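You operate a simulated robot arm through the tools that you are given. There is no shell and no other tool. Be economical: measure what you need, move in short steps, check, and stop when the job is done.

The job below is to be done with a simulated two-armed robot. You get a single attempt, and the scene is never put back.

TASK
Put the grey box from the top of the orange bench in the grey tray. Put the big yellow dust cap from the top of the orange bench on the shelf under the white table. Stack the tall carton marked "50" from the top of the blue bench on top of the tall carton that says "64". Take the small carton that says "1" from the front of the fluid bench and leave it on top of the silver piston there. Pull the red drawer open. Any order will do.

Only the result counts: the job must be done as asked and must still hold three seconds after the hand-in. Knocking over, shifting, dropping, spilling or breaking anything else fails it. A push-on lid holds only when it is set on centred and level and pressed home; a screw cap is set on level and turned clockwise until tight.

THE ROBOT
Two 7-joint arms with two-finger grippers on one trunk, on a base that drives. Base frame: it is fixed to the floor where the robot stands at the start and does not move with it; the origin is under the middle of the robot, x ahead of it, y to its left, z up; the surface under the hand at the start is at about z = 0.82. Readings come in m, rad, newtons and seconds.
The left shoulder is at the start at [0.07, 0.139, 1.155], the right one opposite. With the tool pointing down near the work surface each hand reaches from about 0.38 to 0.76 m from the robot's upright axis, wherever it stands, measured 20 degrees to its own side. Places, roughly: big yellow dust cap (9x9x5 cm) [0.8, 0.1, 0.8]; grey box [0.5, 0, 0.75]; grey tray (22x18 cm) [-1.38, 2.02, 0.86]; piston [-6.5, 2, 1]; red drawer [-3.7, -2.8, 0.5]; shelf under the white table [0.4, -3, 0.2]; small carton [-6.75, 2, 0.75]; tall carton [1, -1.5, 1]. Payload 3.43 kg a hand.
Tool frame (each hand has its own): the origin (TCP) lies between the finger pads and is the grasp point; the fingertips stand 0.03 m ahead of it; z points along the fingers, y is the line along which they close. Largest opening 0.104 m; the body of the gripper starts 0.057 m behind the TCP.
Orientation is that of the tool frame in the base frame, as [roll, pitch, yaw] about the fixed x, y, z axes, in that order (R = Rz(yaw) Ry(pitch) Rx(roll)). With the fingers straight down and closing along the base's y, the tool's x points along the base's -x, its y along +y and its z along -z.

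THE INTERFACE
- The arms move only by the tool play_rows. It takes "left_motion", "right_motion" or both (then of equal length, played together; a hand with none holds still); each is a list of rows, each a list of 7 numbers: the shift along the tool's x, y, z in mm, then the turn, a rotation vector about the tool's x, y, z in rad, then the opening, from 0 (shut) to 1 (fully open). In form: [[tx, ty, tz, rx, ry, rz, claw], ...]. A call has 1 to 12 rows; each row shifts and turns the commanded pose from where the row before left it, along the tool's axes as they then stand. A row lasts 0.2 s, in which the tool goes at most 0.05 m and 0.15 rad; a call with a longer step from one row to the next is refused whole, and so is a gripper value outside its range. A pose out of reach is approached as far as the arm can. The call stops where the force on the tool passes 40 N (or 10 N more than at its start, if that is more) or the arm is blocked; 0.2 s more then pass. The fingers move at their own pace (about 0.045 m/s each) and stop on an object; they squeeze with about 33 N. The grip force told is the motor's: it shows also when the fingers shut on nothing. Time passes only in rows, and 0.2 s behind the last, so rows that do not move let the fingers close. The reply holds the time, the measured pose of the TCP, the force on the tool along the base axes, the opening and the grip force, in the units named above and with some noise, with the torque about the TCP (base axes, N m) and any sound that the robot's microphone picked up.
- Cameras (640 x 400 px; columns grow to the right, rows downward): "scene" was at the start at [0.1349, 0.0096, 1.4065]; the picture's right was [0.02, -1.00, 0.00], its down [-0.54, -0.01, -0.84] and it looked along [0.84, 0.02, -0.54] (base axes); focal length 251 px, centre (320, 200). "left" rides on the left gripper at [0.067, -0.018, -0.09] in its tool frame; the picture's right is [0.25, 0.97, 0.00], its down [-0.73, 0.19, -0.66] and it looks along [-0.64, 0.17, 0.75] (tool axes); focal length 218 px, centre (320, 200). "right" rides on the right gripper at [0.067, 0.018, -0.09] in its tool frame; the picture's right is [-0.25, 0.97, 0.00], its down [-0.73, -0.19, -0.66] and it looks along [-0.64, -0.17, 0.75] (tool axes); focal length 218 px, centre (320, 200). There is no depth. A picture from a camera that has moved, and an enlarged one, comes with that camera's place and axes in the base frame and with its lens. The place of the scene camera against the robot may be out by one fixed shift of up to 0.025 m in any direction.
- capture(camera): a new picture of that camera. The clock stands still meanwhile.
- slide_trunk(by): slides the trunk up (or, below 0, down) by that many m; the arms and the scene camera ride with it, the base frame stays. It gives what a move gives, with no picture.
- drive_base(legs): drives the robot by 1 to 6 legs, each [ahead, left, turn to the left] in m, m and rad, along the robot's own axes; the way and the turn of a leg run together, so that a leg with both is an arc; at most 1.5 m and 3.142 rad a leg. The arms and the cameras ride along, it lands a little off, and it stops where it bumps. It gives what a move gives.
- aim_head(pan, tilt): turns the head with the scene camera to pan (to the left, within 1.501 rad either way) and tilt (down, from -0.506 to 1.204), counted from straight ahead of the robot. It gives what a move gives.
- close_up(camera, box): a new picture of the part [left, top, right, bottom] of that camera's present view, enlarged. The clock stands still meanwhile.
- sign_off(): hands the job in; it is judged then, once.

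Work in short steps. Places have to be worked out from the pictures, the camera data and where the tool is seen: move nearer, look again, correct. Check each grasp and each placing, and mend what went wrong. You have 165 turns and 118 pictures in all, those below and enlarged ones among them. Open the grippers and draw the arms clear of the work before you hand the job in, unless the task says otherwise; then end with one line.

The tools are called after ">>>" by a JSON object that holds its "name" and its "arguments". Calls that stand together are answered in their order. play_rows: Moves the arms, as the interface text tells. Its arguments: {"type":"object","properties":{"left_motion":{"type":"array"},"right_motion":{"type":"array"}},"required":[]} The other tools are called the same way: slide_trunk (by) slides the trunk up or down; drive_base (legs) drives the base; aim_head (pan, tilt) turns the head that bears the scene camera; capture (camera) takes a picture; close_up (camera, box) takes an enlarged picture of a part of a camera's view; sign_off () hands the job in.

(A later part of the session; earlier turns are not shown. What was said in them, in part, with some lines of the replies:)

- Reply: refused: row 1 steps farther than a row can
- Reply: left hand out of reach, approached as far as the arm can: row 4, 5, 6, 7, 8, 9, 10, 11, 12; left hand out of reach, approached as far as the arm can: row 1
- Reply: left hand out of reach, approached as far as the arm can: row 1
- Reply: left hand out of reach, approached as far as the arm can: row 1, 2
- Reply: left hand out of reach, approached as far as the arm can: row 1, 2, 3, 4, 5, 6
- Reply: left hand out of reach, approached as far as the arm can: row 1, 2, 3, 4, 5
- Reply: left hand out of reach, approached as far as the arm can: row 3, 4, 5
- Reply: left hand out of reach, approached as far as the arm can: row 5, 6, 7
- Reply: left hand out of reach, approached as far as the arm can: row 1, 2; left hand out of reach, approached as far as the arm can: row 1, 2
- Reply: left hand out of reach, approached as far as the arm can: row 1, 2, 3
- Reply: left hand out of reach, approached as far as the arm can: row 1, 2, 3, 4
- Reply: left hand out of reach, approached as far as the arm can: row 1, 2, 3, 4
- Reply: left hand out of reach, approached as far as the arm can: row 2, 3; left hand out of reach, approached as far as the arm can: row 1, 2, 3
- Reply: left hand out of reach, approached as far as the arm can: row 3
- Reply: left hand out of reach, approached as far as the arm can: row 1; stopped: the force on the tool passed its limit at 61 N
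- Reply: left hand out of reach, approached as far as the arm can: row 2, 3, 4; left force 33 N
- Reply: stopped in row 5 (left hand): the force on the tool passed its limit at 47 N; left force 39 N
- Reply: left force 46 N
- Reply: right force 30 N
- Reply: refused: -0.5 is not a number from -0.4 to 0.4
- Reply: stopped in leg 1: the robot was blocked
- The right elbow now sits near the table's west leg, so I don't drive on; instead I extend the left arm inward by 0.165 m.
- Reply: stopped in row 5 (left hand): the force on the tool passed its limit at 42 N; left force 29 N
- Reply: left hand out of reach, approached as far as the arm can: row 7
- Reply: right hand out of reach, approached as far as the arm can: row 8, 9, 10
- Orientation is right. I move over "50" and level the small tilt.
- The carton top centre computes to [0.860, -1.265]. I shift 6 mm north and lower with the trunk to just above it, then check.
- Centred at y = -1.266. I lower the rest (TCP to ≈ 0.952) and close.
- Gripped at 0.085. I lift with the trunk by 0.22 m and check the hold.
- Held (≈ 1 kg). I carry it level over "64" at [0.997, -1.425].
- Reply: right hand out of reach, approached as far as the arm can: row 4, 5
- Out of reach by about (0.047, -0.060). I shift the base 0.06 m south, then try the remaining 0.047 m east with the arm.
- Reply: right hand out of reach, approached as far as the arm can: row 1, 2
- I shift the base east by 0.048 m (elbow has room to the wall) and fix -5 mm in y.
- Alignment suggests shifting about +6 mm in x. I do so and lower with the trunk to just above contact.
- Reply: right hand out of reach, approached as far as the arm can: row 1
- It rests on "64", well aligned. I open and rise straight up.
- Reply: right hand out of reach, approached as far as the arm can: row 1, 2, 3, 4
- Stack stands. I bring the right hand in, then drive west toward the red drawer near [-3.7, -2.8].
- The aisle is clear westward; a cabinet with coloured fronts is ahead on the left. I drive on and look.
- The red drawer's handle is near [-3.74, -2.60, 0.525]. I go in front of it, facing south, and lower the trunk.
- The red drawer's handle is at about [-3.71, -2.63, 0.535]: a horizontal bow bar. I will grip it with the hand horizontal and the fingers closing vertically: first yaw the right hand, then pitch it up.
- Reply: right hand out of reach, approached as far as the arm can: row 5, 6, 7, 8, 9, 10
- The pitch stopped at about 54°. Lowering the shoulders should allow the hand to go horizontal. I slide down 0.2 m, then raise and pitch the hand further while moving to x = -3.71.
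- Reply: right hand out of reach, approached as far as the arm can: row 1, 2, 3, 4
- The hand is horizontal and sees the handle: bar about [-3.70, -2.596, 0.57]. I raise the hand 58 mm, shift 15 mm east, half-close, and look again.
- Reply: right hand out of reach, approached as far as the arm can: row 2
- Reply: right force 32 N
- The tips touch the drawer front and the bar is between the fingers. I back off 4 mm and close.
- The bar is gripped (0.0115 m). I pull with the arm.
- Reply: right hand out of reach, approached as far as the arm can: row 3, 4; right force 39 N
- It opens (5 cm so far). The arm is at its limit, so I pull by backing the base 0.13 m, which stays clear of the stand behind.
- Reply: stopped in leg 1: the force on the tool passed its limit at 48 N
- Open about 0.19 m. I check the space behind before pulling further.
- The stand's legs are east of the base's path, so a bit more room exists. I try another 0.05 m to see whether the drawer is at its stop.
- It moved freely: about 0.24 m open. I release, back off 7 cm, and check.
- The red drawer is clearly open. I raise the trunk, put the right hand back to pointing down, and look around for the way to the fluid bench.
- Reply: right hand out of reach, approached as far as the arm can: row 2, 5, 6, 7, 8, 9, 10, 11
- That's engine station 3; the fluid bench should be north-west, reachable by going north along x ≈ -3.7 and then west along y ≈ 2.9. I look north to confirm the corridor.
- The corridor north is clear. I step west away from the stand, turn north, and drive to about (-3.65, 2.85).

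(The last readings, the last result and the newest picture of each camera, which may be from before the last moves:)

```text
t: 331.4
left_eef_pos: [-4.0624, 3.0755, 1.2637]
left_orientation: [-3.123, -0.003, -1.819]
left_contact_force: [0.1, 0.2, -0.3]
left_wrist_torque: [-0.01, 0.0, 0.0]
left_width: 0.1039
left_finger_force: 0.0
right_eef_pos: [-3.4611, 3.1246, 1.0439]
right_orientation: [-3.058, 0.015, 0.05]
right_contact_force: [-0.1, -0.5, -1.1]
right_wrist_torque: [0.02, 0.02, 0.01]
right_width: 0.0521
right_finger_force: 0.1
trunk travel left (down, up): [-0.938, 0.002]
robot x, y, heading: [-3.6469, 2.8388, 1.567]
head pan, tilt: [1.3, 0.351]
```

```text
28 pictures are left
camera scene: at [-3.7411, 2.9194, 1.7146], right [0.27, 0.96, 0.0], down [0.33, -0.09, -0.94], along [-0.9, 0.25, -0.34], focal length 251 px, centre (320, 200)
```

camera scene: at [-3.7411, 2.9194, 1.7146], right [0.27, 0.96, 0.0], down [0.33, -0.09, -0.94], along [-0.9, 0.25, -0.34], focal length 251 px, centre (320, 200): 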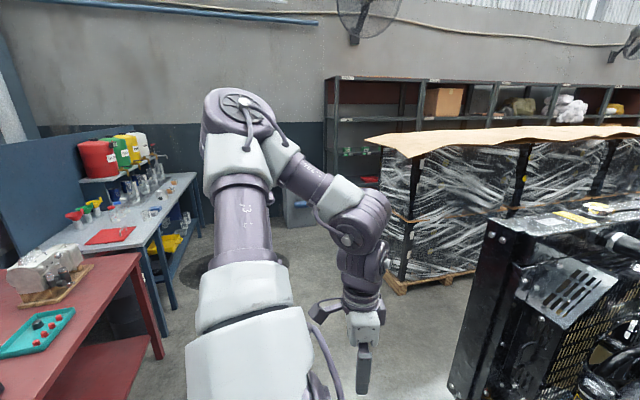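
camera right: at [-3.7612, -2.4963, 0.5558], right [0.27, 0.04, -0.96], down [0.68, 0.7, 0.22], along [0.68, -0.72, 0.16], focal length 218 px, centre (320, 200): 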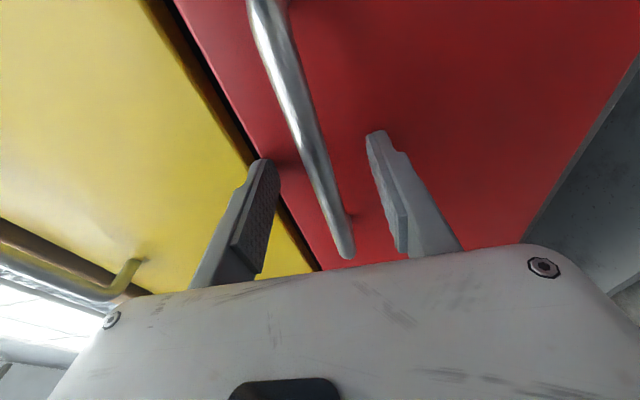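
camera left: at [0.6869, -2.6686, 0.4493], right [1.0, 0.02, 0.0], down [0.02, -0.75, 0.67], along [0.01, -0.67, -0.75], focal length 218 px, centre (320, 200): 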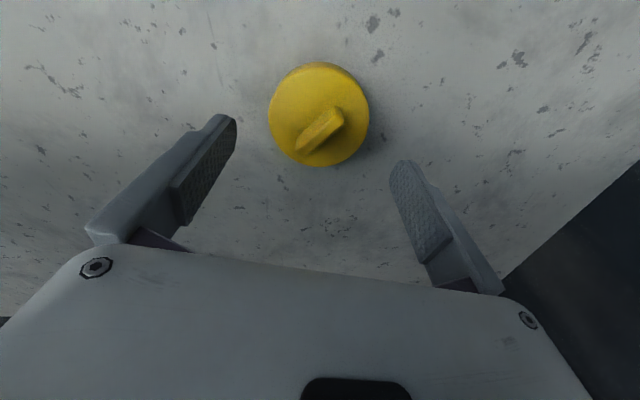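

The fluid bench (grey-blue, with drums and funnels) is west: front edge at y ≈ 2.15, x from -7.4 to -5.9. I go to about (-6.5, 2.85) and face it.

>>> {"name": "drive_base", "arguments": {"legs": [[0, 0, 1.571], [1.45, 0, 0], [1.35, 0, 0], [0, 0, 1.571]]}}

>>> {"name": "aim_head", "arguments": {"pan": 0.0, "tilt": 0.6}}

>>> {"name": "capture", "arguments": {"camera": "scene"}}

```text
t: 352.6
left_eef_pos: [-6.0353, 2.6159, 1.2648]
left_orientation: [-3.123, -0.003, 1.324]
left_contact_force: [0.6, 0.5, -0.1]
left_wrist_torque: [0.01, 0.01, 0.01]
left_width: 0.1036
left_finger_force: 0.1
right_eef_pos: [-6.6359, 2.5676, 1.0429]
right_orientation: [-3.058, 0.015, -3.09]
right_contact_force: [0.9, -0.2, -0.1]
right_wrist_torque: [-0.02, 0.01, -0.02]
right_width: 0.0521
right_finger_force: 0.1
trunk travel left (down, up): [-0.938, 0.002]
robot x, y, heading: [-6.4524, 2.8536, -1.569]
head pan, tilt: [1.3, 0.351]
```

```text
t: 354.1
left_eef_pos: [-6.0354, 2.6164, 1.2642]
left_orientation: [-3.124, -0.003, 1.324]
left_contact_force: [0.2, -0.1, 0.1]
left_wrist_torque: [-0.03, 0.0, 0.01]
left_width: 0.1042
left_finger_force: 0.0
right_eef_pos: [-6.6357, 2.5665, 1.0438]
right_orientation: [-3.057, 0.014, -3.09]
right_contact_force: [-0.2, 0.8, -0.6]
right_wrist_torque: [-0.01, 0.04, 0.0]
right_width: 0.0519
right_finger_force: 0.2
trunk travel left (down, up): [-0.938, 0.002]
robot x, y, heading: [-6.4528, 2.8538, -1.569]
head pan, tilt: [0.0, 0.6]
```

```text
27 pictures are left
camera scene: at [-6.455, 2.7251, 1.6918], right [-1.0, 0.0, 0.0], down [0.0, 0.56, -0.83], along [0.0, -0.83, -0.56], focal length 251 px, centre (320, 200)
```

scene: 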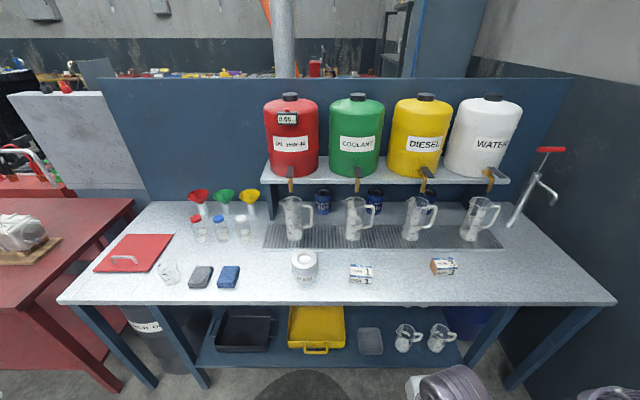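

I see a silver piston and two small cartons at the front. I enlarge them.

>>> {"name": "close_up", "arguments": {"camera": "scene", "box": [270, 230, 480, 300]}}

```text
3.05 times, centred on (375, 265) of scene
camera zoom: at [-6.455, 2.7251, 1.6918], right [-1.0, 0.0, 0.0], down [0.0, 0.56, -0.83], along [0.0, -0.83, -0.56], focal length 766 px, centre (152, 2)
```

zoom: 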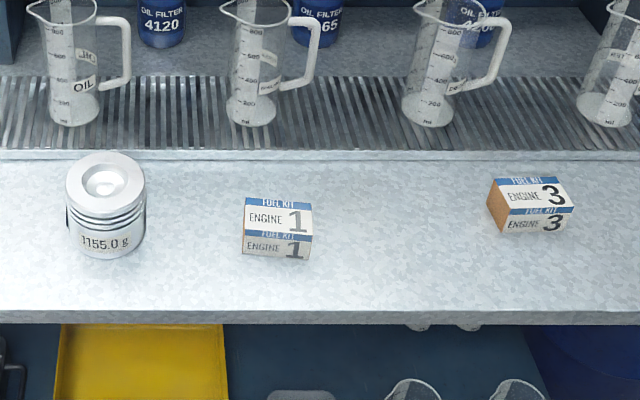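

"ENGINE 1" carton is near [-6.61, 2.09], the piston near [-6.40, 2.08]. The right hand already closes north-south; I level and raise it, open, and drive closer.

>>> {"name": "play_rows", "arguments": {"right_motion": [[0, 0, -30, -0.08, 0.014, 0, 1], [0, 0, -40, 0, 0, 0, 1], [0, 0, -40, 0, 0, 0, 1], [0, 0, -30, 0, 0, 0, 1], [0, 0, 0, 0, 0, 0, 1]]}}

>>> {"name": "drive_base", "arguments": {"legs": [[0, 0.2, 0], [0.3, 0, 0]]}}

>>> {"name": "capture", "arguments": {"camera": "right"}}

>>> {"name": "capture", "arguments": {"camera": "scene"}}

```text
t: 355.3
left_eef_pos: [-6.0347, 2.6173, 1.2636]
left_orientation: [-3.124, -0.003, 1.325]
left_contact_force: [0.5, 0.1, -1.4]
left_wrist_torque: [0.02, -0.01, 0.01]
left_width: 0.1041
left_finger_force: 0.0
right_eef_pos: [-6.6435, 2.5987, 1.0368]
right_orientation: [-3.13, 0.003, -3.091]
right_contact_force: [0.2, -0.2, 0.0]
right_wrist_torque: [-0.01, 0.01, 0.02]
right_width: 0.1039
right_finger_force: 0.1
right hand out of reach, approached as far as the arm can: row 1, 2, 3, 4
trunk travel left (down, up): [-0.938, 0.002]
robot x, y, heading: [-6.4526, 2.8569, -1.57]
head pan, tilt: [0.0, 0.6]
```

```text
t: 358.5
left_eef_pos: [-5.8338, 2.3211, 1.2642]
left_orientation: [-3.123, -0.001, 1.326]
left_contact_force: [0.1, 0.6, -0.5]
left_wrist_torque: [-0.01, -0.02, 0.01]
left_width: 0.1041
left_finger_force: 0.0
right_eef_pos: [-6.4404, 2.3044, 1.037]
right_orientation: [-3.13, 0.003, -3.09]
right_contact_force: [0.0, -0.4, 0.9]
right_wrist_torque: [-0.03, 0.02, 0.01]
right_width: 0.104
right_finger_force: 0.0
trunk travel left (down, up): [-0.938, 0.002]
robot x, y, heading: [-6.2521, 2.561, -1.569]
head pan, tilt: [0.0, 0.6]
```

```text
25 pictures are left
camera right: at [-6.5089, 2.3177, 1.1255], right [0.2, 0.98, -0.01], down [0.74, -0.14, 0.66], along [0.64, -0.14, -0.75], focal length 218 px, centre (320, 200)
```

right: 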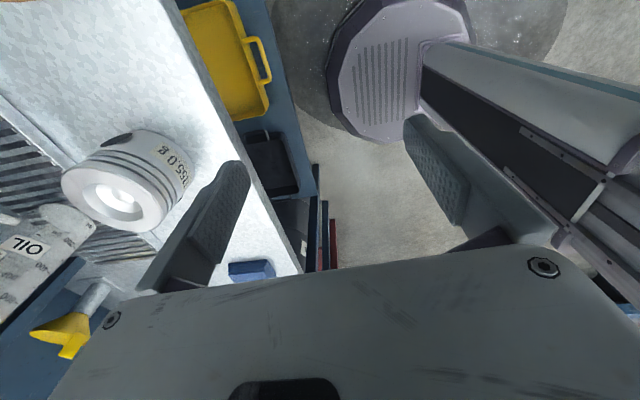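

```text
24 pictures are left
camera scene: at [-6.253, 2.4303, 1.6921], right [-1.0, 0.0, 0.0], down [0.0, 0.56, -0.83], along [0.0, -0.83, -0.56], focal length 251 px, centre (320, 200)
```

scene: 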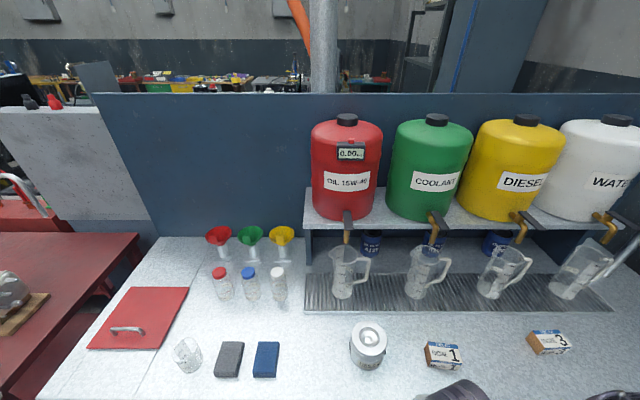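

The hand needs to go out over the carton (≈ [-6.61, 2.06], top z ≈ 0.90). I move west, then south, staying above everything near there.

>>> {"name": "play_rows", "arguments": {"right_motion": [[42, 0, -10, 0, 0, 0, 1], [42, 0, -10, 0, 0, 0, 1], [42, 0, -10, 0, 0, 0, 1], [42, 0, -10, 0, 0, 0, 1], [0, -46, -5, -0.012, 0, 0.05, 1], [0, -46, -5, 0, 0, 0, 1], [0, -46, 0, 0, 0, 0, 1], [0, -46, 0, 0, 0, 0, 1], [0, -40, 0, 0, 0, 0, 1], [0, 0, 0, 0, 0, 0, 1]]}}

>>> {"name": "capture", "arguments": {"camera": "right"}}

```text
t: 360.7
left_eef_pos: [-5.8333, 2.3198, 1.265]
left_orientation: [-3.123, -0.002, 1.326]
left_contact_force: [-0.3, 0.1, 0.1]
left_wrist_torque: [0.01, 0.03, 0.02]
left_width: 0.104
left_finger_force: 0.1
right_eef_pos: [-6.5626, 2.3288, 1.031]
right_orientation: [-3.13, -0.005, -3.126]
right_contact_force: [-0.5, 0.1, 0.0]
right_wrist_torque: [-0.01, 0.04, -0.01]
right_width: 0.104
right_finger_force: 0.1
right hand out of reach, approached as far as the arm can: row 1, 2, 3, 4, 5, 6, 7, 8, 9
trunk travel left (down, up): [-0.938, 0.002]
robot x, y, heading: [-6.2478, 2.5594, -1.571]
head pan, tilt: [0.0, 0.6]
```

```text
23 pictures are left
camera right: at [-6.6305, 2.3462, 1.1197], right [0.24, 0.97, -0.01], down [0.74, -0.17, 0.66], along [0.63, -0.17, -0.75], focal length 218 px, centre (320, 200)
```

right: 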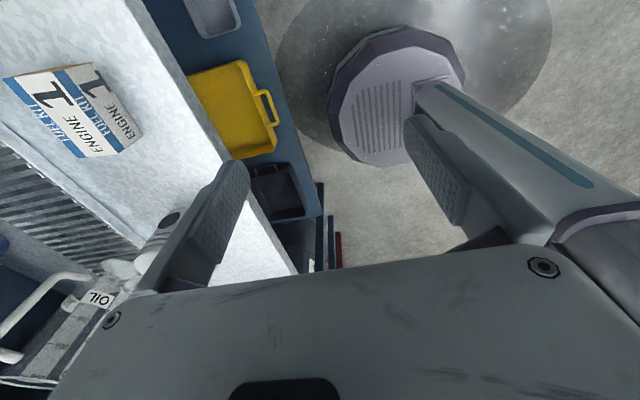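

The arm is folded awkwardly at this close pose. I turn the hand's yaw toward home and move it outward to free it.

>>> {"name": "play_rows", "arguments": {"right_motion": [[0, 0, 0, 0, 0, 0.14, 1], [0, 0, 0, 0, 0, 0.14, 1], [0, 0, 0, 0, 0, 0.14, 1], [0, 0, 0, 0, 0, 0.14, 1], [0, 0, 0, 0, 0, 0.14, 1], [0, 0, 0, 0, 0, 0.14, 1], [0, 0, 0, 0, 0, 0.14, 1], [0, 0, -20, 0, 0, 0, 1], [0, 0, -30, 0, 0, 0, 1], [0, 0, -30, 0, 0, 0, 1], [0, 0, -30, 0, 0, 0, 1], [0, 0, 0, 0, 0, 0, 1]]}}

```text
t: 363.3
left_eef_pos: [-5.833, 2.3196, 1.2642]
left_orientation: [-3.124, -0.003, 1.327]
left_contact_force: [-0.4, 0.3, -0.4]
left_wrist_torque: [0.02, -0.01, 0.03]
left_width: 0.1037
left_finger_force: 0.0
right_eef_pos: [-6.5635, 2.3361, 1.0349]
right_orientation: [-3.138, 0.001, 2.163]
right_contact_force: [0.3, 0.2, 0.3]
right_wrist_torque: [-0.01, 0.0, -0.02]
right_width: 0.1041
right_finger_force: 0.2
right hand out of reach, approached as far as the arm can: row 1, 8, 9, 10, 11
trunk travel left (down, up): [-0.938, 0.002]
robot x, y, heading: [-6.2486, 2.5547, -1.568]
head pan, tilt: [0.0, 0.6]
```

Now I try moving outward (south) at this yaw.

>>> {"name": "play_rows", "arguments": {"right_motion": [[-33, -22, 0, 0, 0, 0, 1], [-33, -22, 0, 0, 0, 0, 1], [-33, -22, 0, 0, 0, 0, 1], [-33, -22, 0, 0, 0, 0, 1], [0, 0, 0, 0, 0, 0, 1]]}}

>>> {"name": "aim_head", "arguments": {"pan": -0.8, "tilt": 0.7}}

>>> {"name": "capture", "arguments": {"camera": "scene"}}

```text
t: 364.5
left_eef_pos: [-5.8326, 2.3195, 1.2642]
left_orientation: [-3.125, -0.003, 1.327]
left_contact_force: [0.2, 0.6, -0.4]
left_wrist_torque: [0.0, -0.01, 0.0]
left_width: 0.1041
left_finger_force: 0.1
right_eef_pos: [-6.552, 2.3218, 1.0197]
right_orientation: [-3.138, 0.004, 2.164]
right_contact_force: [0.0, -0.4, 0.2]
right_wrist_torque: [0.0, -0.01, 0.02]
right_width: 0.1039
right_finger_force: 0.2
right hand out of reach, approached as far as the arm can: row 1, 2, 3, 4
trunk travel left (down, up): [-0.938, 0.002]
robot x, y, heading: [-6.2498, 2.5596, -1.566]
head pan, tilt: [0.0, 0.6]
```

```text
t: 365.7
left_eef_pos: [-5.8328, 2.3195, 1.2643]
left_orientation: [-3.125, -0.004, 1.325]
left_contact_force: [-0.1, 0.4, 0.7]
left_wrist_torque: [0.02, -0.02, 0.01]
left_width: 0.1042
left_finger_force: 0.0
right_eef_pos: [-6.5516, 2.3214, 1.0191]
right_orientation: [-3.137, 0.002, 2.164]
right_contact_force: [-0.1, -0.4, -0.2]
right_wrist_torque: [0.03, -0.02, 0.01]
right_width: 0.104
right_finger_force: 0.1
trunk travel left (down, up): [-0.938, 0.002]
robot x, y, heading: [-6.2468, 2.5605, -1.564]
head pan, tilt: [-0.799, 0.7]
```

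```text
22 pictures are left
camera scene: at [-6.3145, 2.4559, 1.6832], right [-0.7, 0.71, 0.0], down [0.46, 0.45, -0.76], along [-0.55, -0.54, -0.64], focal length 251 px, centre (320, 200)
```

scene: 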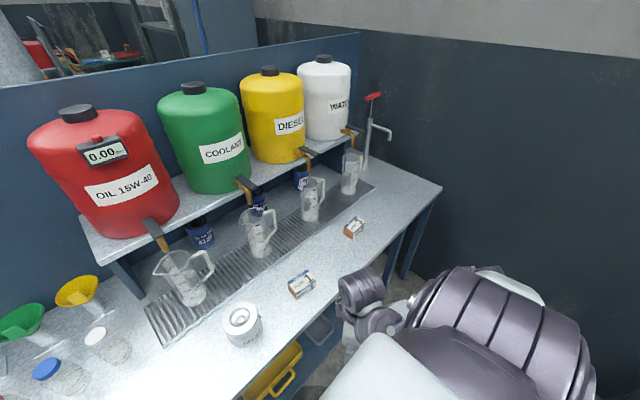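

The right arm has flipped into an elbow-down fold; the left arm is in its normal posture, so I use the left hand instead. I shift the robot 0.55 m west.

>>> {"name": "drive_base", "arguments": {"legs": [[0, -0.55, 0]]}}

>>> {"name": "play_rows", "arguments": {"left_motion": [[-30, 0, 25, 0, 0, 0.14, 1], [-30, 0, 25, 0, 0, 0.14, 1], [0, 0, 0, 0, 0, 0.14, 1], [0, 0, 0, 0, 0, 0.14, 1], [0, 0, 0, 0, 0, 0.14, 1], [0, 0, 0, 0, 0, 0.14, 1], [0, 0, 0, 0, 0, 0.14, 1], [0, 0, 0, 0, 0, 0.14, 1], [0, 0, 0, 0, 0, 0.14, 1], [0, 0, 0, 0, 0, 0.065, 1], [0, 0, 0, 0, 0, 0, 1]]}}

>>> {"name": "capture", "arguments": {"camera": "left"}}

```text
t: 368.8
left_eef_pos: [-6.3803, 2.3176, 1.2636]
left_orientation: [-3.122, -0.003, 1.33]
left_contact_force: [0.5, 0.1, 0.6]
left_wrist_torque: [0.04, 0.01, 0.02]
left_width: 0.1039
left_finger_force: 0.1
right_eef_pos: [-7.1004, 2.3188, 1.0195]
right_orientation: [-3.137, 0.002, 2.166]
right_contact_force: [-0.6, 0.2, -0.2]
right_wrist_torque: [-0.02, 0.0, 0.02]
right_width: 0.104
right_finger_force: 0.1
trunk travel left (down, up): [-0.938, 0.002]
robot x, y, heading: [-6.7983, 2.5589, -1.563]
head pan, tilt: [-0.799, 0.7]
```

```text
t: 371.2
left_eef_pos: [-6.4021, 2.2619, 1.214]
left_orientation: [-3.134, 0.017, 0.003]
left_contact_force: [1.4, -0.6, -0.5]
left_wrist_torque: [0.01, 0.0, -0.02]
left_width: 0.1041
left_finger_force: 0.0
right_eef_pos: [-7.1011, 2.3189, 1.0195]
right_orientation: [-3.138, 0.004, 2.167]
right_contact_force: [-0.6, -0.3, 0.2]
right_wrist_torque: [0.01, 0.0, -0.01]
right_width: 0.1041
right_finger_force: 0.1
trunk travel left (down, up): [-0.938, 0.002]
robot x, y, heading: [-6.7992, 2.5547, -1.56]
head pan, tilt: [-0.799, 0.7]
```

```text
21 pictures are left
camera left: at [-6.3331, 2.2774, 1.3042], right [0.26, -0.97, -0.01], down [-0.72, -0.2, 0.67], along [-0.65, -0.16, -0.74], focal length 218 px, centre (320, 200)
```

left: 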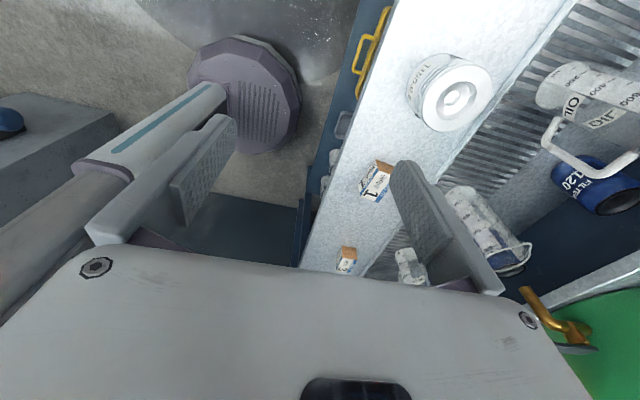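

The left hand views both: carton ≈ [-6.60, 2.08], piston ≈ [-6.38, 2.06]. I move above the carton.

>>> {"name": "play_rows", "arguments": {"left_motion": [[-28.6, 26.1, 19.1, -0.008, 0.017, 0, 1], [-28.6, 26.1, 19.1, 0, 0, 0, 1], [-28.6, 26.1, 19.1, 0, 0, 0, 1], [-28.6, 26.1, 19.1, 0, 0, 0, 1], [-28.6, 26.1, 19.1, 0, 0, 0, 1], [-28.6, 26.1, 19.1, 0, 0, 0, 1], [-28.6, 26.1, 19.1, 0, 0, 0, 1], [0, 0, 0, 0, 0, 0, 1]]}}

>>> {"name": "capture", "arguments": {"camera": "left"}}

```text
t: 373.0
left_eef_pos: [-6.5574, 2.1041, 1.1243]
left_orientation: [-3.141, -0.002, 0.005]
left_contact_force: [0.1, -0.7, -0.4]
left_wrist_torque: [0.05, -0.04, 0.02]
left_width: 0.104
left_finger_force: 0.0
left hand out of reach, approached as far as the arm can: row 6, 7
right_eef_pos: [-7.1035, 2.3175, 1.0187]
right_orientation: [-3.14, 0.005, 2.166]
right_contact_force: [-0.6, 0.5, 0.1]
right_wrist_torque: [0.02, 0.02, -0.03]
right_width: 0.104
right_finger_force: 0.0
trunk travel left (down, up): [-0.938, 0.002]
robot x, y, heading: [-6.8012, 2.5558, -1.566]
head pan, tilt: [-0.799, 0.7]
```

```text
20 pictures are left
camera left: at [-6.4905, 2.1209, 1.2155], right [0.26, -0.97, 0.0], down [-0.73, -0.19, 0.66], along [-0.64, -0.17, -0.75], focal length 218 px, centre (320, 200)
```

left: 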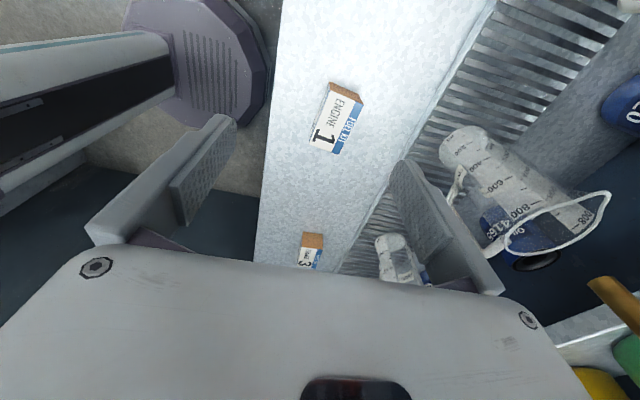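

Inward limit reached; the base can shift west a little. I enlarge the carton to get its yaw and size.

>>> {"name": "close_up", "arguments": {"camera": "left", "box": [280, 70, 400, 170]}}

```text
4.00 times, centred on (340, 120) of left
camera zoom: at [-6.4905, 2.1209, 1.2155], right [0.26, -0.97, 0.0], down [-0.73, -0.19, 0.66], along [-0.64, -0.17, -0.75], focal length 873 px, centre (240, 520)
```

zoom: 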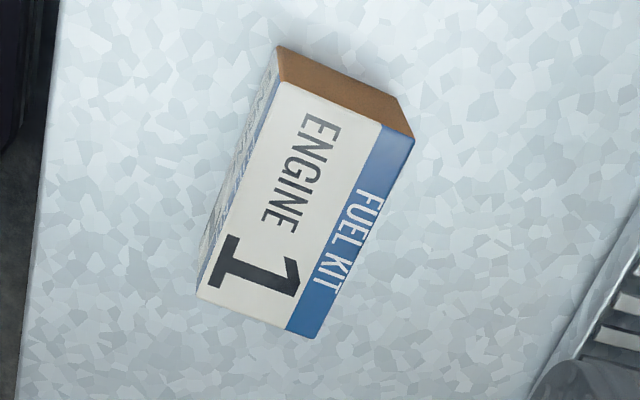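

Carton: 0.083 x 0.05 x 0.048 m, centre [-6.611, 2.066], top z 0.90, yaw -7.5°; bench z ≈ 0.852. I shift the base 0.08 m west and align the hand.

>>> {"name": "drive_base", "arguments": {"legs": [[0, -0.08, 0]]}}

>>> {"name": "play_rows", "arguments": {"left_motion": [[26, 19, 20, 0, 0, 0.132, 1], [0, 19, 20, 0, 0, 0, 1], [0, 0, 20, 0, 0, 0, 1], [0, 0, 20, 0, 0, 0, 1], [0, 0, 20, 0, 0, 0, 1], [0, 0, 0, 0, 0, 0, 1]]}}

>>> {"name": "capture", "arguments": {"camera": "left"}}

```text
t: 374.1
left_eef_pos: [-6.6269, 2.1058, 1.1223]
left_orientation: [-3.141, 0.007, 0.006]
left_contact_force: [0.6, 0.1, 0.1]
left_wrist_torque: [0.02, 0.08, 0.0]
left_width: 0.1039
left_finger_force: 0.1
right_eef_pos: [-7.1751, 2.3193, 1.0214]
right_orientation: [-3.133, 0.0, 2.17]
right_contact_force: [0.5, -0.1, 0.5]
right_wrist_torque: [-0.01, 0.06, 0.02]
right_width: 0.1043
right_finger_force: 0.1
trunk travel left (down, up): [-0.938, 0.002]
robot x, y, heading: [-6.8769, 2.5531, -1.561]
head pan, tilt: [-0.799, 0.7]
```

```text
t: 375.5
left_eef_pos: [-6.5774, 2.1019, 1.0823]
left_orientation: [3.14, -0.001, -0.126]
left_contact_force: [0.2, 0.4, -0.3]
left_wrist_torque: [0.0, -0.01, 0.0]
left_width: 0.1037
left_finger_force: 0.1
left hand out of reach, approached as far as the arm can: row 1, 2, 3, 4, 5
right_eef_pos: [-7.1795, 2.318, 1.019]
right_orientation: [-3.14, 0.004, 2.169]
right_contact_force: [-0.2, -0.5, 0.5]
right_wrist_torque: [0.0, -0.03, -0.01]
right_width: 0.1037
right_finger_force: 0.1
trunk travel left (down, up): [-0.938, 0.002]
robot x, y, heading: [-6.8796, 2.5564, -1.567]
head pan, tilt: [-0.799, 0.7]
```

```text
18 pictures are left
camera left: at [-6.5096, 2.1097, 1.1744], right [0.13, -0.99, 0.0], down [-0.75, -0.1, 0.66], along [-0.65, -0.09, -0.75], focal length 218 px, centre (320, 200)
```

left: 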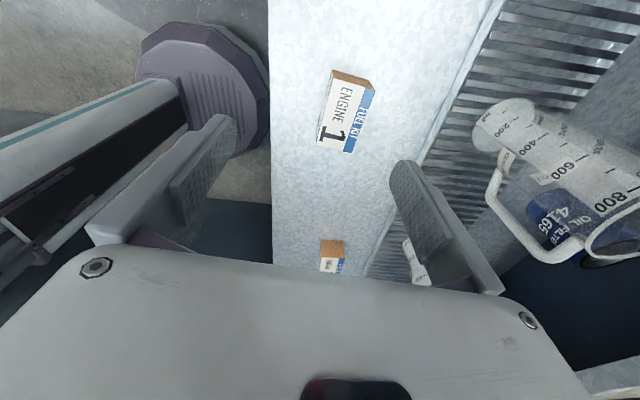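

The arm is near a limit this far below the shoulder. I raise the hand 0.1 m and lower the trunk 0.2 m.

>>> {"name": "play_rows", "arguments": {"left_motion": [[0, 0, -35, 0, 0, 0, 1], [0, 0, -35, 0, 0, 0, 1], [0, 0, -30, 0, 0, 0, 1], [0, 0, 0, 0, 0, 0, 1]]}}

>>> {"name": "slide_trunk", "arguments": {"by": -0.18}}

>>> {"name": "play_rows", "arguments": {"left_motion": [[-15, 15, 0, 0, 0, 0, 1], [-15, 15, 0, 0, 0, 0, 1], [0, 7, 0, 0, 0, 0, 1], [0, 0, 0, 0, 0, 0, 1]]}}

```text
t: 376.5
left_eef_pos: [-6.5782, 2.102, 1.1839]
left_orientation: [3.141, 0.001, -0.126]
left_contact_force: [0.7, -0.1, 0.0]
left_wrist_torque: [-0.04, 0.0, -0.02]
left_width: 0.1038
left_finger_force: 0.2
right_eef_pos: [-7.1798, 2.3183, 1.0186]
right_orientation: [-3.139, 0.002, 2.167]
right_contact_force: [0.3, 0.5, 0.8]
right_wrist_torque: [-0.05, 0.02, 0.0]
right_width: 0.1041
right_finger_force: 0.0
trunk travel left (down, up): [-0.938, 0.002]
robot x, y, heading: [-6.8748, 2.5562, -1.569]
head pan, tilt: [-0.799, 0.7]
```

```text
t: 378.5
left_eef_pos: [-6.5777, 2.1029, 1.0021]
left_orientation: [3.139, 0.0, -0.126]
left_contact_force: [0.1, 0.1, 0.9]
left_wrist_torque: [-0.01, 0.01, 0.02]
left_width: 0.104
left_finger_force: 0.0
right_eef_pos: [-7.1789, 2.3187, 0.8388]
right_orientation: [-3.14, 0.004, 2.17]
right_contact_force: [0.6, -0.4, 0.1]
right_wrist_torque: [-0.03, 0.0, 0.01]
right_width: 0.104
right_finger_force: 0.0
trunk travel left (down, up): [-0.758, 0.182]
robot x, y, heading: [-6.8798, 2.5545, -1.566]
head pan, tilt: [-0.799, 0.7]
```

```text
t: 379.5
left_eef_pos: [-6.6105, 2.0699, 1.002]
left_orientation: [3.139, 0.0, -0.125]
left_contact_force: [0.0, -0.2, 0.7]
left_wrist_torque: [0.03, 0.06, -0.02]
left_width: 0.1038
left_finger_force: 0.1
right_eef_pos: [-7.1791, 2.3179, 0.839]
right_orientation: [-3.141, 0.003, 2.167]
right_contact_force: [-0.9, 0.4, -0.2]
right_wrist_torque: [0.01, -0.01, 0.01]
right_width: 0.1039
right_finger_force: 0.0
trunk travel left (down, up): [-0.758, 0.182]
robot x, y, heading: [-6.8779, 2.5555, -1.566]
head pan, tilt: [-0.799, 0.7]
```

Positioned over the carton. I lower with the trunk to TCP ≈ 0.892, then close.

>>> {"name": "slide_trunk", "arguments": {"by": -0.11}}

>>> {"name": "capture", "arguments": {"camera": "left"}}

```text
t: 380.9
left_eef_pos: [-6.6109, 2.0689, 0.8935]
left_orientation: [3.141, 0.0, -0.127]
left_contact_force: [-0.4, -0.5, 0.3]
left_wrist_torque: [-0.01, -0.02, -0.02]
left_width: 0.1042
left_finger_force: 0.0
right_eef_pos: [-7.1797, 2.3184, 0.7286]
right_orientation: [-3.141, 0.004, 2.167]
right_contact_force: [-0.4, 1.1, -0.2]
right_wrist_torque: [-0.02, 0.02, 0.01]
right_width: 0.1038
right_finger_force: 0.0
trunk travel left (down, up): [-0.648, 0.292]
robot x, y, heading: [-6.8782, 2.5558, -1.563]
head pan, tilt: [-0.799, 0.7]
```

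```text
17 pictures are left
camera left: at [-6.5429, 2.0771, 0.9844], right [0.13, -0.99, 0.0], down [-0.75, -0.1, 0.66], along [-0.65, -0.09, -0.75], focal length 218 px, centre (320, 200)
```

left: 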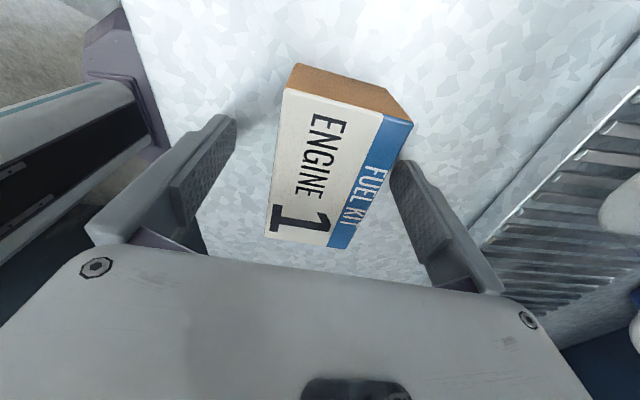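

The carton is between the fingers. I close and lift slightly.

>>> {"name": "play_rows", "arguments": {"left_motion": [[0, 2, 0, 0, 0, 0, 0.6], [0, 0, 0, 0, 0, 0, 0], [0, 0, 0, 0, 0, 0, 0], [0, 0, 0, 0, 0, 0, 0], [0, 0, 0, 0, 0, 0, 0], [0, 0, 0, 0, 0, 0, 0]]}}

>>> {"name": "slide_trunk", "arguments": {"by": 0.18}}

>>> {"name": "capture", "arguments": {"camera": "left"}}

```text
t: 382.3
left_eef_pos: [-6.613, 2.0674, 0.8921]
left_orientation: [-3.141, -0.001, -0.126]
left_contact_force: [-0.8, 0.1, -0.7]
left_wrist_torque: [0.08, 0.01, -0.03]
left_width: 0.0514
left_finger_force: 33.2
right_eef_pos: [-7.1794, 2.3182, 0.7293]
right_orientation: [-3.141, 0.004, 2.168]
right_contact_force: [0.0, 1.1, -0.6]
right_wrist_torque: [0.0, -0.01, -0.04]
right_width: 0.1039
right_finger_force: 0.1
trunk travel left (down, up): [-0.648, 0.292]
robot x, y, heading: [-6.8763, 2.5558, -1.564]
head pan, tilt: [-0.799, 0.7]
```

```text
t: 384.3
left_eef_pos: [-6.6123, 2.0662, 1.0727]
left_orientation: [3.141, -0.001, -0.127]
left_contact_force: [-0.1, -0.4, -2.0]
left_wrist_torque: [0.03, 0.0, 0.02]
left_width: 0.0514
left_finger_force: 33.4
right_eef_pos: [-7.1794, 2.318, 0.9078]
right_orientation: [-3.139, 0.003, 2.168]
right_contact_force: [-0.3, -0.3, 0.0]
right_wrist_torque: [0.01, 0.0, 0.01]
right_width: 0.1042
right_finger_force: 0.0
trunk travel left (down, up): [-0.828, 0.112]
robot x, y, heading: [-6.8799, 2.5562, -1.57]
head pan, tilt: [-0.799, 0.7]
```

```text
16 pictures are left
camera left: at [-6.5429, 2.0745, 1.164], right [0.13, -0.99, 0.0], down [-0.75, -0.1, 0.66], along [-0.65, -0.09, -0.75], focal length 218 px, centre (320, 200)
```

left: 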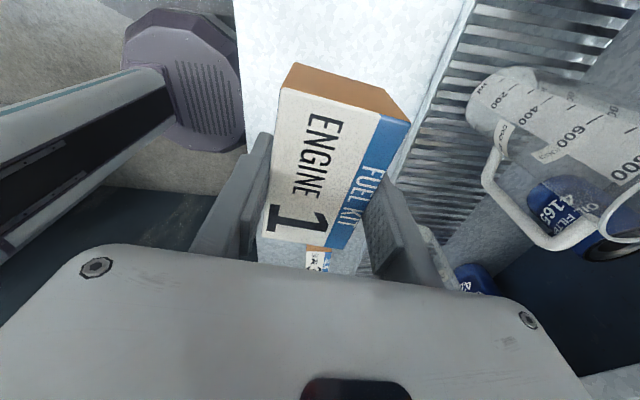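

Carton held, centred on the grip. I carry it over the piston's estimated centre [-6.386, 2.058] at safe height and check with the scene camera.

>>> {"name": "play_rows", "arguments": {"left_motion": [[0, 0, -30, 0, 0, 0, 0], [44.4, -4.4, 0, 0, 0, 0, 0], [44.4, -4.4, 0, 0, 0, 0, 0], [44.4, -4.4, 0, 0, 0, 0, 0], [44.4, -4.4, 0, 0, 0, 0, 0], [44.4, -4.4, 0, 0, 0, 0, 0], [0, 0, 0, 0, 0, 0, 0]]}}

>>> {"name": "aim_head", "arguments": {"pan": 0.55, "tilt": 0.75}}

>>> {"name": "close_up", "arguments": {"camera": "scene", "box": [200, 120, 440, 300]}}

```text
t: 385.9
left_eef_pos: [-6.3906, 2.0602, 1.1012]
left_orientation: [3.141, -0.001, -0.129]
left_contact_force: [0.4, 0.6, -2.3]
left_wrist_torque: [-0.02, 0.02, 0.03]
left_width: 0.0513
left_finger_force: 33.1
right_eef_pos: [-7.1805, 2.3186, 0.9098]
right_orientation: [-3.14, 0.003, 2.168]
right_contact_force: [-0.3, -1.0, -0.4]
right_wrist_torque: [0.0, 0.0, -0.02]
right_width: 0.1039
right_finger_force: 0.2
trunk travel left (down, up): [-0.828, 0.112]
robot x, y, heading: [-6.8779, 2.5554, -1.56]
head pan, tilt: [-0.799, 0.7]
```

```text
t: 387.4
left_eef_pos: [-6.3882, 2.0605, 1.1009]
left_orientation: [-3.141, 0.001, -0.126]
left_contact_force: [0.2, 0.3, -1.2]
left_wrist_torque: [0.0, -0.03, -0.01]
left_width: 0.0516
left_finger_force: 32.8
right_eef_pos: [-7.1792, 2.3179, 0.9097]
right_orientation: [-3.138, 0.001, 2.169]
right_contact_force: [0.4, -0.8, -0.5]
right_wrist_torque: [-0.02, 0.0, -0.05]
right_width: 0.1042
right_finger_force: 0.0
trunk travel left (down, up): [-0.828, 0.112]
robot x, y, heading: [-6.8791, 2.5557, -1.566]
head pan, tilt: [0.55, 0.75]
```

```text
2.22 times, centred on (320, 210) of scene
camera zoom: at [-6.838, 2.4421, 1.5689], right [-0.85, -0.53, 0.0], down [-0.36, 0.58, -0.73], along [0.39, -0.62, -0.68], focal length 559 px, centre (320, 178)
```

zoom: 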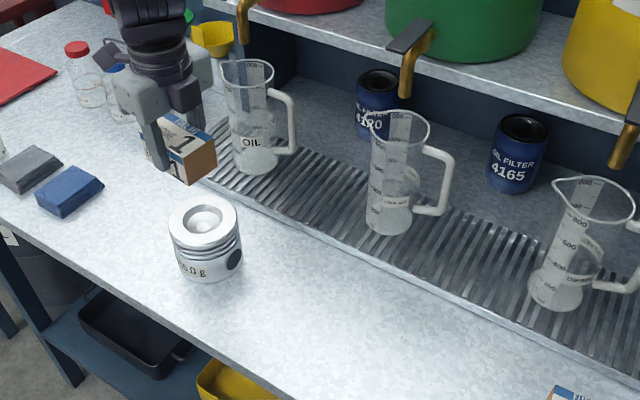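

Scene-camera estimates of the piston differ by up to 2 cm, so I check with the left camera, where the piston should show on both sides of the carton.

>>> {"name": "capture", "arguments": {"camera": "left"}}

```text
14 pictures are left
camera left: at [-6.3202, 2.0675, 1.1934], right [0.13, -0.99, 0.0], down [-0.75, -0.1, 0.66], along [-0.65, -0.09, -0.75], focal length 218 px, centre (320, 200)
```

left: 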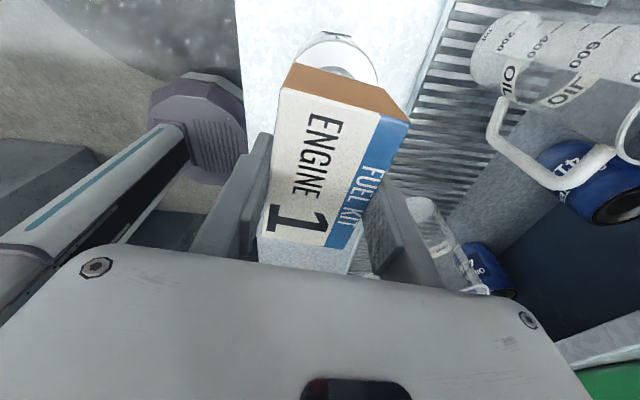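

I enlarge the visible arc of the piston.

>>> {"name": "close_up", "arguments": {"camera": "left", "box": [260, 10, 420, 130]}}

```text
3.33 times, centred on (340, 70) of left
camera zoom: at [-6.3202, 2.0675, 1.1934], right [0.13, -0.99, 0.0], down [-0.75, -0.1, 0.66], along [-0.65, -0.09, -0.75], focal length 728 px, centre (253, 633)
```

zoom: 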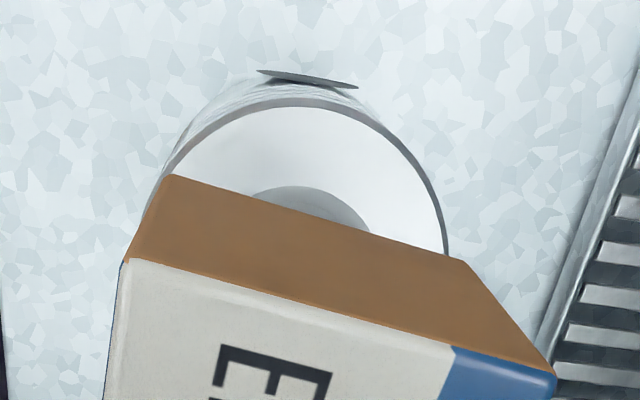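

Circle fit from the arc: piston centre [-6.382, 2.047], radius 0.044. I shift (+3, -11.5) mm and lower with the trunk to just above it.

>>> {"name": "play_rows", "arguments": {"left_motion": [[4.5, 11, 0, 0, 0, 0, 0], [0, 0, 0, 0, 0, 0, 0]]}}

>>> {"name": "slide_trunk", "arguments": {"by": -0.075}}

>>> {"name": "capture", "arguments": {"camera": "left"}}

>>> {"name": "close_up", "arguments": {"camera": "scene", "box": [220, 140, 380, 270]}}

```text
t: 388.0
left_eef_pos: [-6.3861, 2.0491, 1.102]
left_orientation: [-3.141, 0.0, -0.126]
left_contact_force: [0.8, -0.4, -1.9]
left_wrist_torque: [0.01, -0.02, -0.01]
left_width: 0.0515
left_finger_force: 33.0
right_eef_pos: [-7.1799, 2.3185, 0.9084]
right_orientation: [-3.138, 0.004, 2.168]
right_contact_force: [0.4, -0.5, 0.0]
right_wrist_torque: [0.01, 0.02, 0.0]
right_width: 0.1041
right_finger_force: 0.0
trunk travel left (down, up): [-0.828, 0.112]
robot x, y, heading: [-6.8774, 2.5543, -1.57]
head pan, tilt: [0.55, 0.75]
```

```text
t: 389.1
left_eef_pos: [-6.3855, 2.0489, 1.0279]
left_orientation: [-3.141, -0.001, -0.125]
left_contact_force: [0.6, -0.3, -1.3]
left_wrist_torque: [0.03, 0.0, 0.02]
left_width: 0.0515
left_finger_force: 33.0
right_eef_pos: [-7.1799, 2.3179, 0.8333]
right_orientation: [-3.138, 0.002, 2.167]
right_contact_force: [0.0, 0.3, 1.1]
right_wrist_torque: [0.03, 0.0, 0.01]
right_width: 0.1039
right_finger_force: 0.0
trunk travel left (down, up): [-0.753, 0.187]
robot x, y, heading: [-6.8802, 2.5545, -1.568]
head pan, tilt: [0.55, 0.75]
```

```text
12 pictures are left
camera left: at [-6.3174, 2.0562, 1.1188], right [0.13, -0.99, 0.0], down [-0.75, -0.1, 0.66], along [-0.65, -0.09, -0.75], focal length 218 px, centre (320, 200)
```

left: 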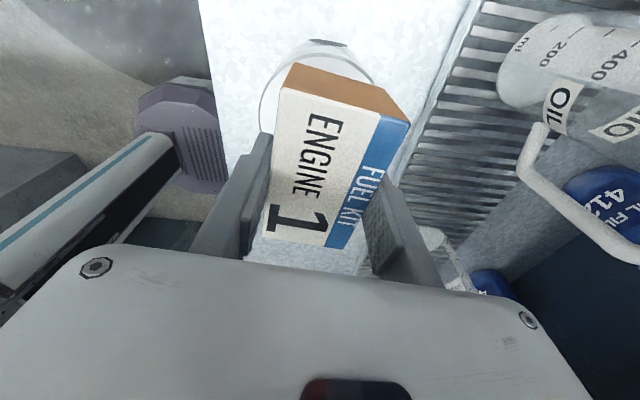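

```text
3.08 times, centred on (300, 205) of scene
camera zoom: at [-6.8381, 2.4423, 1.494], right [-0.85, -0.53, 0.0], down [-0.36, 0.58, -0.73], along [0.39, -0.62, -0.68], focal length 774 px, centre (382, 185)
```

zoom: 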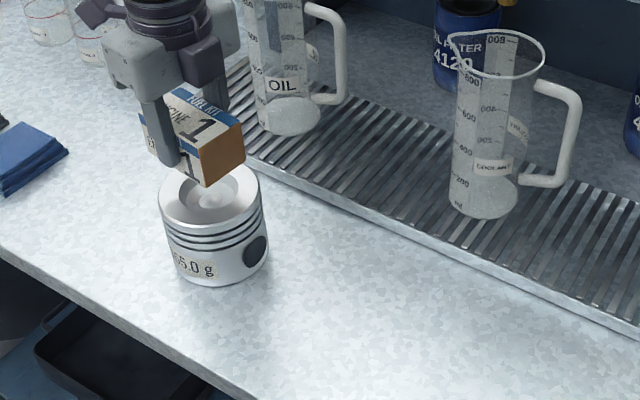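

Reconciling both cameras: crown at z ≈ 0.94, centre [-6.389, 2.046]. I shift -6 mm in x and lower 0.033 m, then feel for contact.

>>> {"name": "play_rows", "arguments": {"left_motion": [[-6, 0, 0, 0, 0, 0, 0], [0, 0, 0, 0, 0, 0, 0]]}}

>>> {"name": "slide_trunk", "arguments": {"by": -0.033}}

>>> {"name": "close_up", "arguments": {"camera": "scene", "box": [220, 140, 380, 270]}}

```text
t: 389.7
left_eef_pos: [-6.3919, 2.049, 1.0266]
left_orientation: [-3.14, 0.0, -0.125]
left_contact_force: [0.0, 0.6, -2.3]
left_wrist_torque: [-0.01, 0.05, -0.05]
left_width: 0.0514
left_finger_force: 32.6
right_eef_pos: [-7.1786, 2.3181, 0.834]
right_orientation: [-3.142, 0.003, 2.169]
right_contact_force: [-0.2, 0.2, -0.2]
right_wrist_torque: [0.03, -0.04, -0.03]
right_width: 0.1039
right_finger_force: 0.0
trunk travel left (down, up): [-0.753, 0.187]
robot x, y, heading: [-6.8755, 2.5573, -1.565]
head pan, tilt: [0.55, 0.75]
```

```text
t: 390.5
left_eef_pos: [-6.3919, 2.0495, 0.9949]
left_orientation: [3.141, 0.0, -0.126]
left_contact_force: [-0.4, -0.5, -1.8]
left_wrist_torque: [0.03, -0.02, 0.0]
left_width: 0.0512
left_finger_force: 32.9
right_eef_pos: [-7.18, 2.3174, 0.8008]
right_orientation: [-3.138, 0.002, 2.167]
right_contact_force: [0.0, 0.2, -0.4]
right_wrist_torque: [-0.02, 0.02, 0.01]
right_width: 0.1039
right_finger_force: 0.1
trunk travel left (down, up): [-0.72, 0.22]
robot x, y, heading: [-6.879, 2.5548, -1.574]
head pan, tilt: [0.55, 0.75]
```

```text
3.08 times, centred on (300, 205) of scene
camera zoom: at [-6.8382, 2.4426, 1.4609], right [-0.85, -0.53, 0.0], down [-0.36, 0.58, -0.73], along [0.39, -0.62, -0.68], focal length 774 px, centre (382, 185)
```

zoom: 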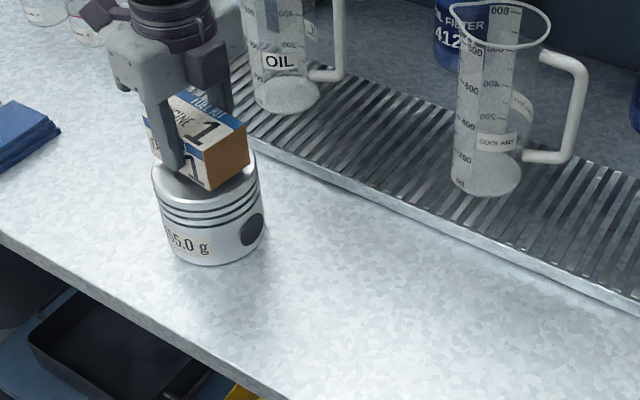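

Still free, and it looks centred with about 1-2 cm to go. I lower in small steps with the arm.

>>> {"name": "play_rows", "arguments": {"left_motion": [[0, 0, 6, 0, 0, 0, 0], [0, 0, 5, 0, 0, 0, 0], [0, 0, 3, 0, 0, 0, 0], [0, 0, 0, 0, 0, 0, 0]]}}

```text
t: 391.5
left_eef_pos: [-6.3938, 2.0493, 0.9858]
left_orientation: [3.132, -0.004, -0.125]
left_contact_force: [10.1, -5.8, 31.3]
left_wrist_torque: [0.61, 0.27, -0.04]
left_width: 0.0515
left_finger_force: 33.3
right_eef_pos: [-7.179, 2.3196, 0.8018]
right_orientation: [-3.139, 0.005, 2.168]
right_contact_force: [0.9, 0.1, 0.1]
right_wrist_torque: [0.01, 0.01, -0.02]
right_width: 0.1039
right_finger_force: 0.0
trunk travel left (down, up): [-0.72, 0.22]
robot x, y, heading: [-6.8794, 2.5548, -1.569]
head pan, tilt: [0.55, 0.75]
```

Contact. I ease off 3 mm, check the force, then release.

>>> {"name": "play_rows", "arguments": {"left_motion": [[0, 0, -3, 0, 0, 0, 0], [0, 0, 0, 0, 0, 0, 0]]}}

>>> {"name": "close_up", "arguments": {"camera": "scene", "box": [240, 150, 330, 230]}}

```text
t: 392.1
left_eef_pos: [-6.3927, 2.0506, 0.9847]
left_orientation: [3.139, 0.0, -0.126]
left_contact_force: [4.7, -3.3, 17.7]
left_wrist_torque: [-0.3, -0.43, -0.06]
left_width: 0.0515
left_finger_force: 33.1
right_eef_pos: [-7.1796, 2.3195, 0.8007]
right_orientation: [-3.139, 0.005, 2.166]
right_contact_force: [0.1, -0.4, -1.0]
right_wrist_torque: [-0.01, -0.02, -0.01]
right_width: 0.104
right_finger_force: 0.0
trunk travel left (down, up): [-0.72, 0.22]
robot x, y, heading: [-6.8775, 2.5548, -1.562]
head pan, tilt: [0.55, 0.75]
```

```text
5.00 times, centred on (285, 190) of scene
camera zoom: at [-6.8395, 2.4438, 1.461], right [-0.85, -0.53, 0.0], down [-0.36, 0.58, -0.73], along [0.39, -0.62, -0.68], focal length 1257 px, centre (495, 250)
```

zoom: 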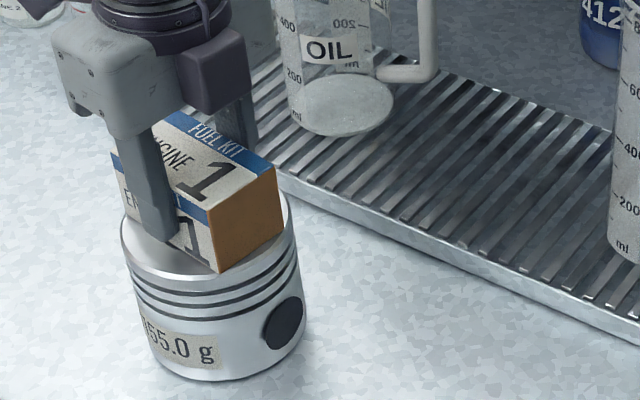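

The carton rests well on the crown. I open and rise straight up.

>>> {"name": "play_rows", "arguments": {"left_motion": [[0, 0, -1, 0, 0, 0, 0], [0, 0, 0, 0, 0, 0, 0.65], [0, 0, 0, 0, 0, 0, 0.8], [0, 0, 0, 0, 0, 0, 0.9], [0, 0, 0, 0, 0, 0, 0.9], [0, 0, 0, 0, 0, 0, 0.9]]}}

>>> {"name": "slide_trunk", "arguments": {"by": 0.15}}

>>> {"name": "capture", "arguments": {"camera": "left"}}

>>> {"name": "close_up", "arguments": {"camera": "scene", "box": [220, 140, 380, 270]}}

```text
t: 393.5
left_eef_pos: [-6.3927, 2.0504, 0.984]
left_orientation: [3.141, -0.001, -0.125]
left_contact_force: [0.0, 0.4, -0.4]
left_wrist_torque: [0.03, 0.03, 0.0]
left_width: 0.0936
left_finger_force: 0.0
right_eef_pos: [-7.1801, 2.3173, 0.8008]
right_orientation: [-3.141, 0.004, 2.168]
right_contact_force: [0.3, -0.5, -0.1]
right_wrist_torque: [0.0, -0.02, 0.02]
right_width: 0.1038
right_finger_force: 0.1
trunk travel left (down, up): [-0.72, 0.22]
robot x, y, heading: [-6.8776, 2.5517, -1.568]
head pan, tilt: [0.55, 0.75]
```

```text
t: 395.3
left_eef_pos: [-6.3912, 2.0496, 1.1343]
left_orientation: [-3.141, -0.001, -0.126]
left_contact_force: [-0.3, 0.8, -0.3]
left_wrist_torque: [0.02, 0.01, 0.03]
left_width: 0.0936
left_finger_force: 0.1
right_eef_pos: [-7.1783, 2.318, 0.9509]
right_orientation: [-3.14, 0.004, 2.166]
right_contact_force: [0.4, -0.3, 0.8]
right_wrist_torque: [0.02, -0.03, 0.02]
right_width: 0.1039
right_finger_force: 0.0
trunk travel left (down, up): [-0.87, 0.07]
robot x, y, heading: [-6.8769, 2.5531, -1.563]
head pan, tilt: [0.55, 0.75]
```

```text
8 pictures are left
camera left: at [-6.3238, 2.0572, 1.2262], right [0.13, -0.99, 0.0], down [-0.75, -0.1, 0.66], along [-0.65, -0.09, -0.75], focal length 218 px, centre (320, 200)
```

left: 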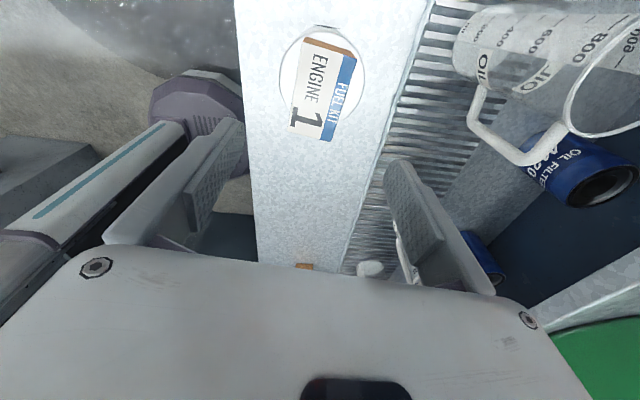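

```text
3.08 times, centred on (300, 205) of scene
camera zoom: at [-6.8384, 2.4423, 1.6109], right [-0.85, -0.53, 0.0], down [-0.36, 0.58, -0.73], along [0.39, -0.62, -0.68], focal length 774 px, centre (382, 185)
```

zoom: 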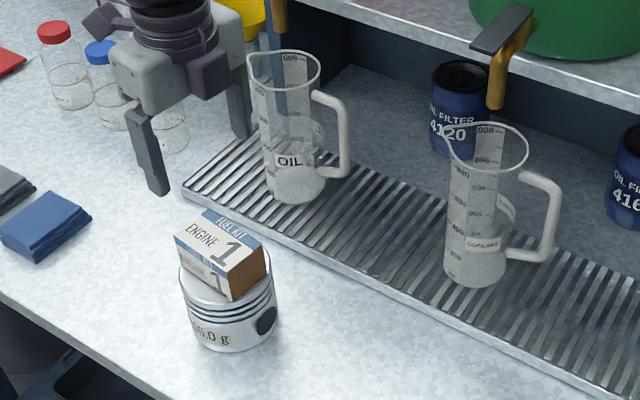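

The carton sits on the piston and nothing else moved. I back the robot away from the bench.

>>> {"name": "drive_base", "arguments": {"legs": [[-0.4, 0, 0]]}}

>>> {"name": "aim_head", "arguments": {"pan": 0.4, "tilt": 0.6}}

>>> {"name": "capture", "arguments": {"camera": "scene"}}

```text
t: 397.8
left_eef_pos: [-6.3948, 2.4485, 1.1349]
left_orientation: [-3.141, 0.0, -0.125]
left_contact_force: [0.1, -0.3, 0.4]
left_wrist_torque: [0.02, 0.04, -0.01]
left_width: 0.0938
left_finger_force: 0.0
right_eef_pos: [-7.182, 2.716, 0.951]
right_orientation: [-3.141, 0.001, 2.171]
right_contact_force: [-0.8, -0.9, -0.4]
right_wrist_torque: [-0.03, 0.05, 0.0]
right_width: 0.1041
right_finger_force: 0.1
trunk travel left (down, up): [-0.87, 0.07]
robot x, y, heading: [-6.8806, 2.9578, -1.564]
head pan, tilt: [0.55, 0.75]
```

```text
t: 398.4
left_eef_pos: [-6.3936, 2.4507, 1.1346]
left_orientation: [3.14, 0.0, -0.124]
left_contact_force: [0.0, 0.1, 0.1]
left_wrist_torque: [0.01, 0.02, -0.01]
left_width: 0.0936
left_finger_force: 0.0
right_eef_pos: [-7.1806, 2.7173, 0.9517]
right_orientation: [-3.138, 0.005, 2.171]
right_contact_force: [-0.4, 0.5, 0.5]
right_wrist_torque: [0.0, -0.01, 0.03]
right_width: 0.1039
right_finger_force: 0.0
trunk travel left (down, up): [-0.87, 0.07]
robot x, y, heading: [-6.881, 2.9559, -1.567]
head pan, tilt: [0.4, 0.6]
```

```text
6 pictures are left
camera scene: at [-6.8496, 2.8318, 1.6238], right [-0.92, -0.4, 0.0], down [-0.22, 0.52, -0.82], along [0.33, -0.76, -0.57], focal length 251 px, centre (320, 200)
```

scene: 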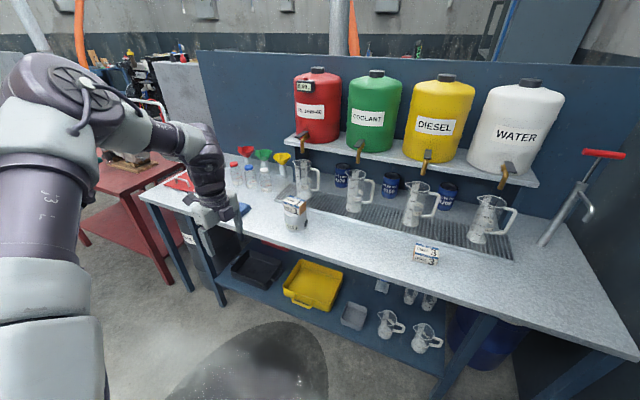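

All five parts are done: I checked each by picture, and both hands are open, empty and clear. I hand in.

>>> {"name": "sign_off", "arguments": {}}

```text
The job is handed in.
```

All five parts are done and the job is handed in: the grey box is in the grey tray, the big yellow cap is on the shelf under the white table, "50" is stacked on "64", the "1" carton is on the silver piston, and the red drawer is about 0.24 m open. While I was setting the cap down, the base was blocked once in front of the white table, probably by the right arm catching its edge; I saw nothing shifted there.
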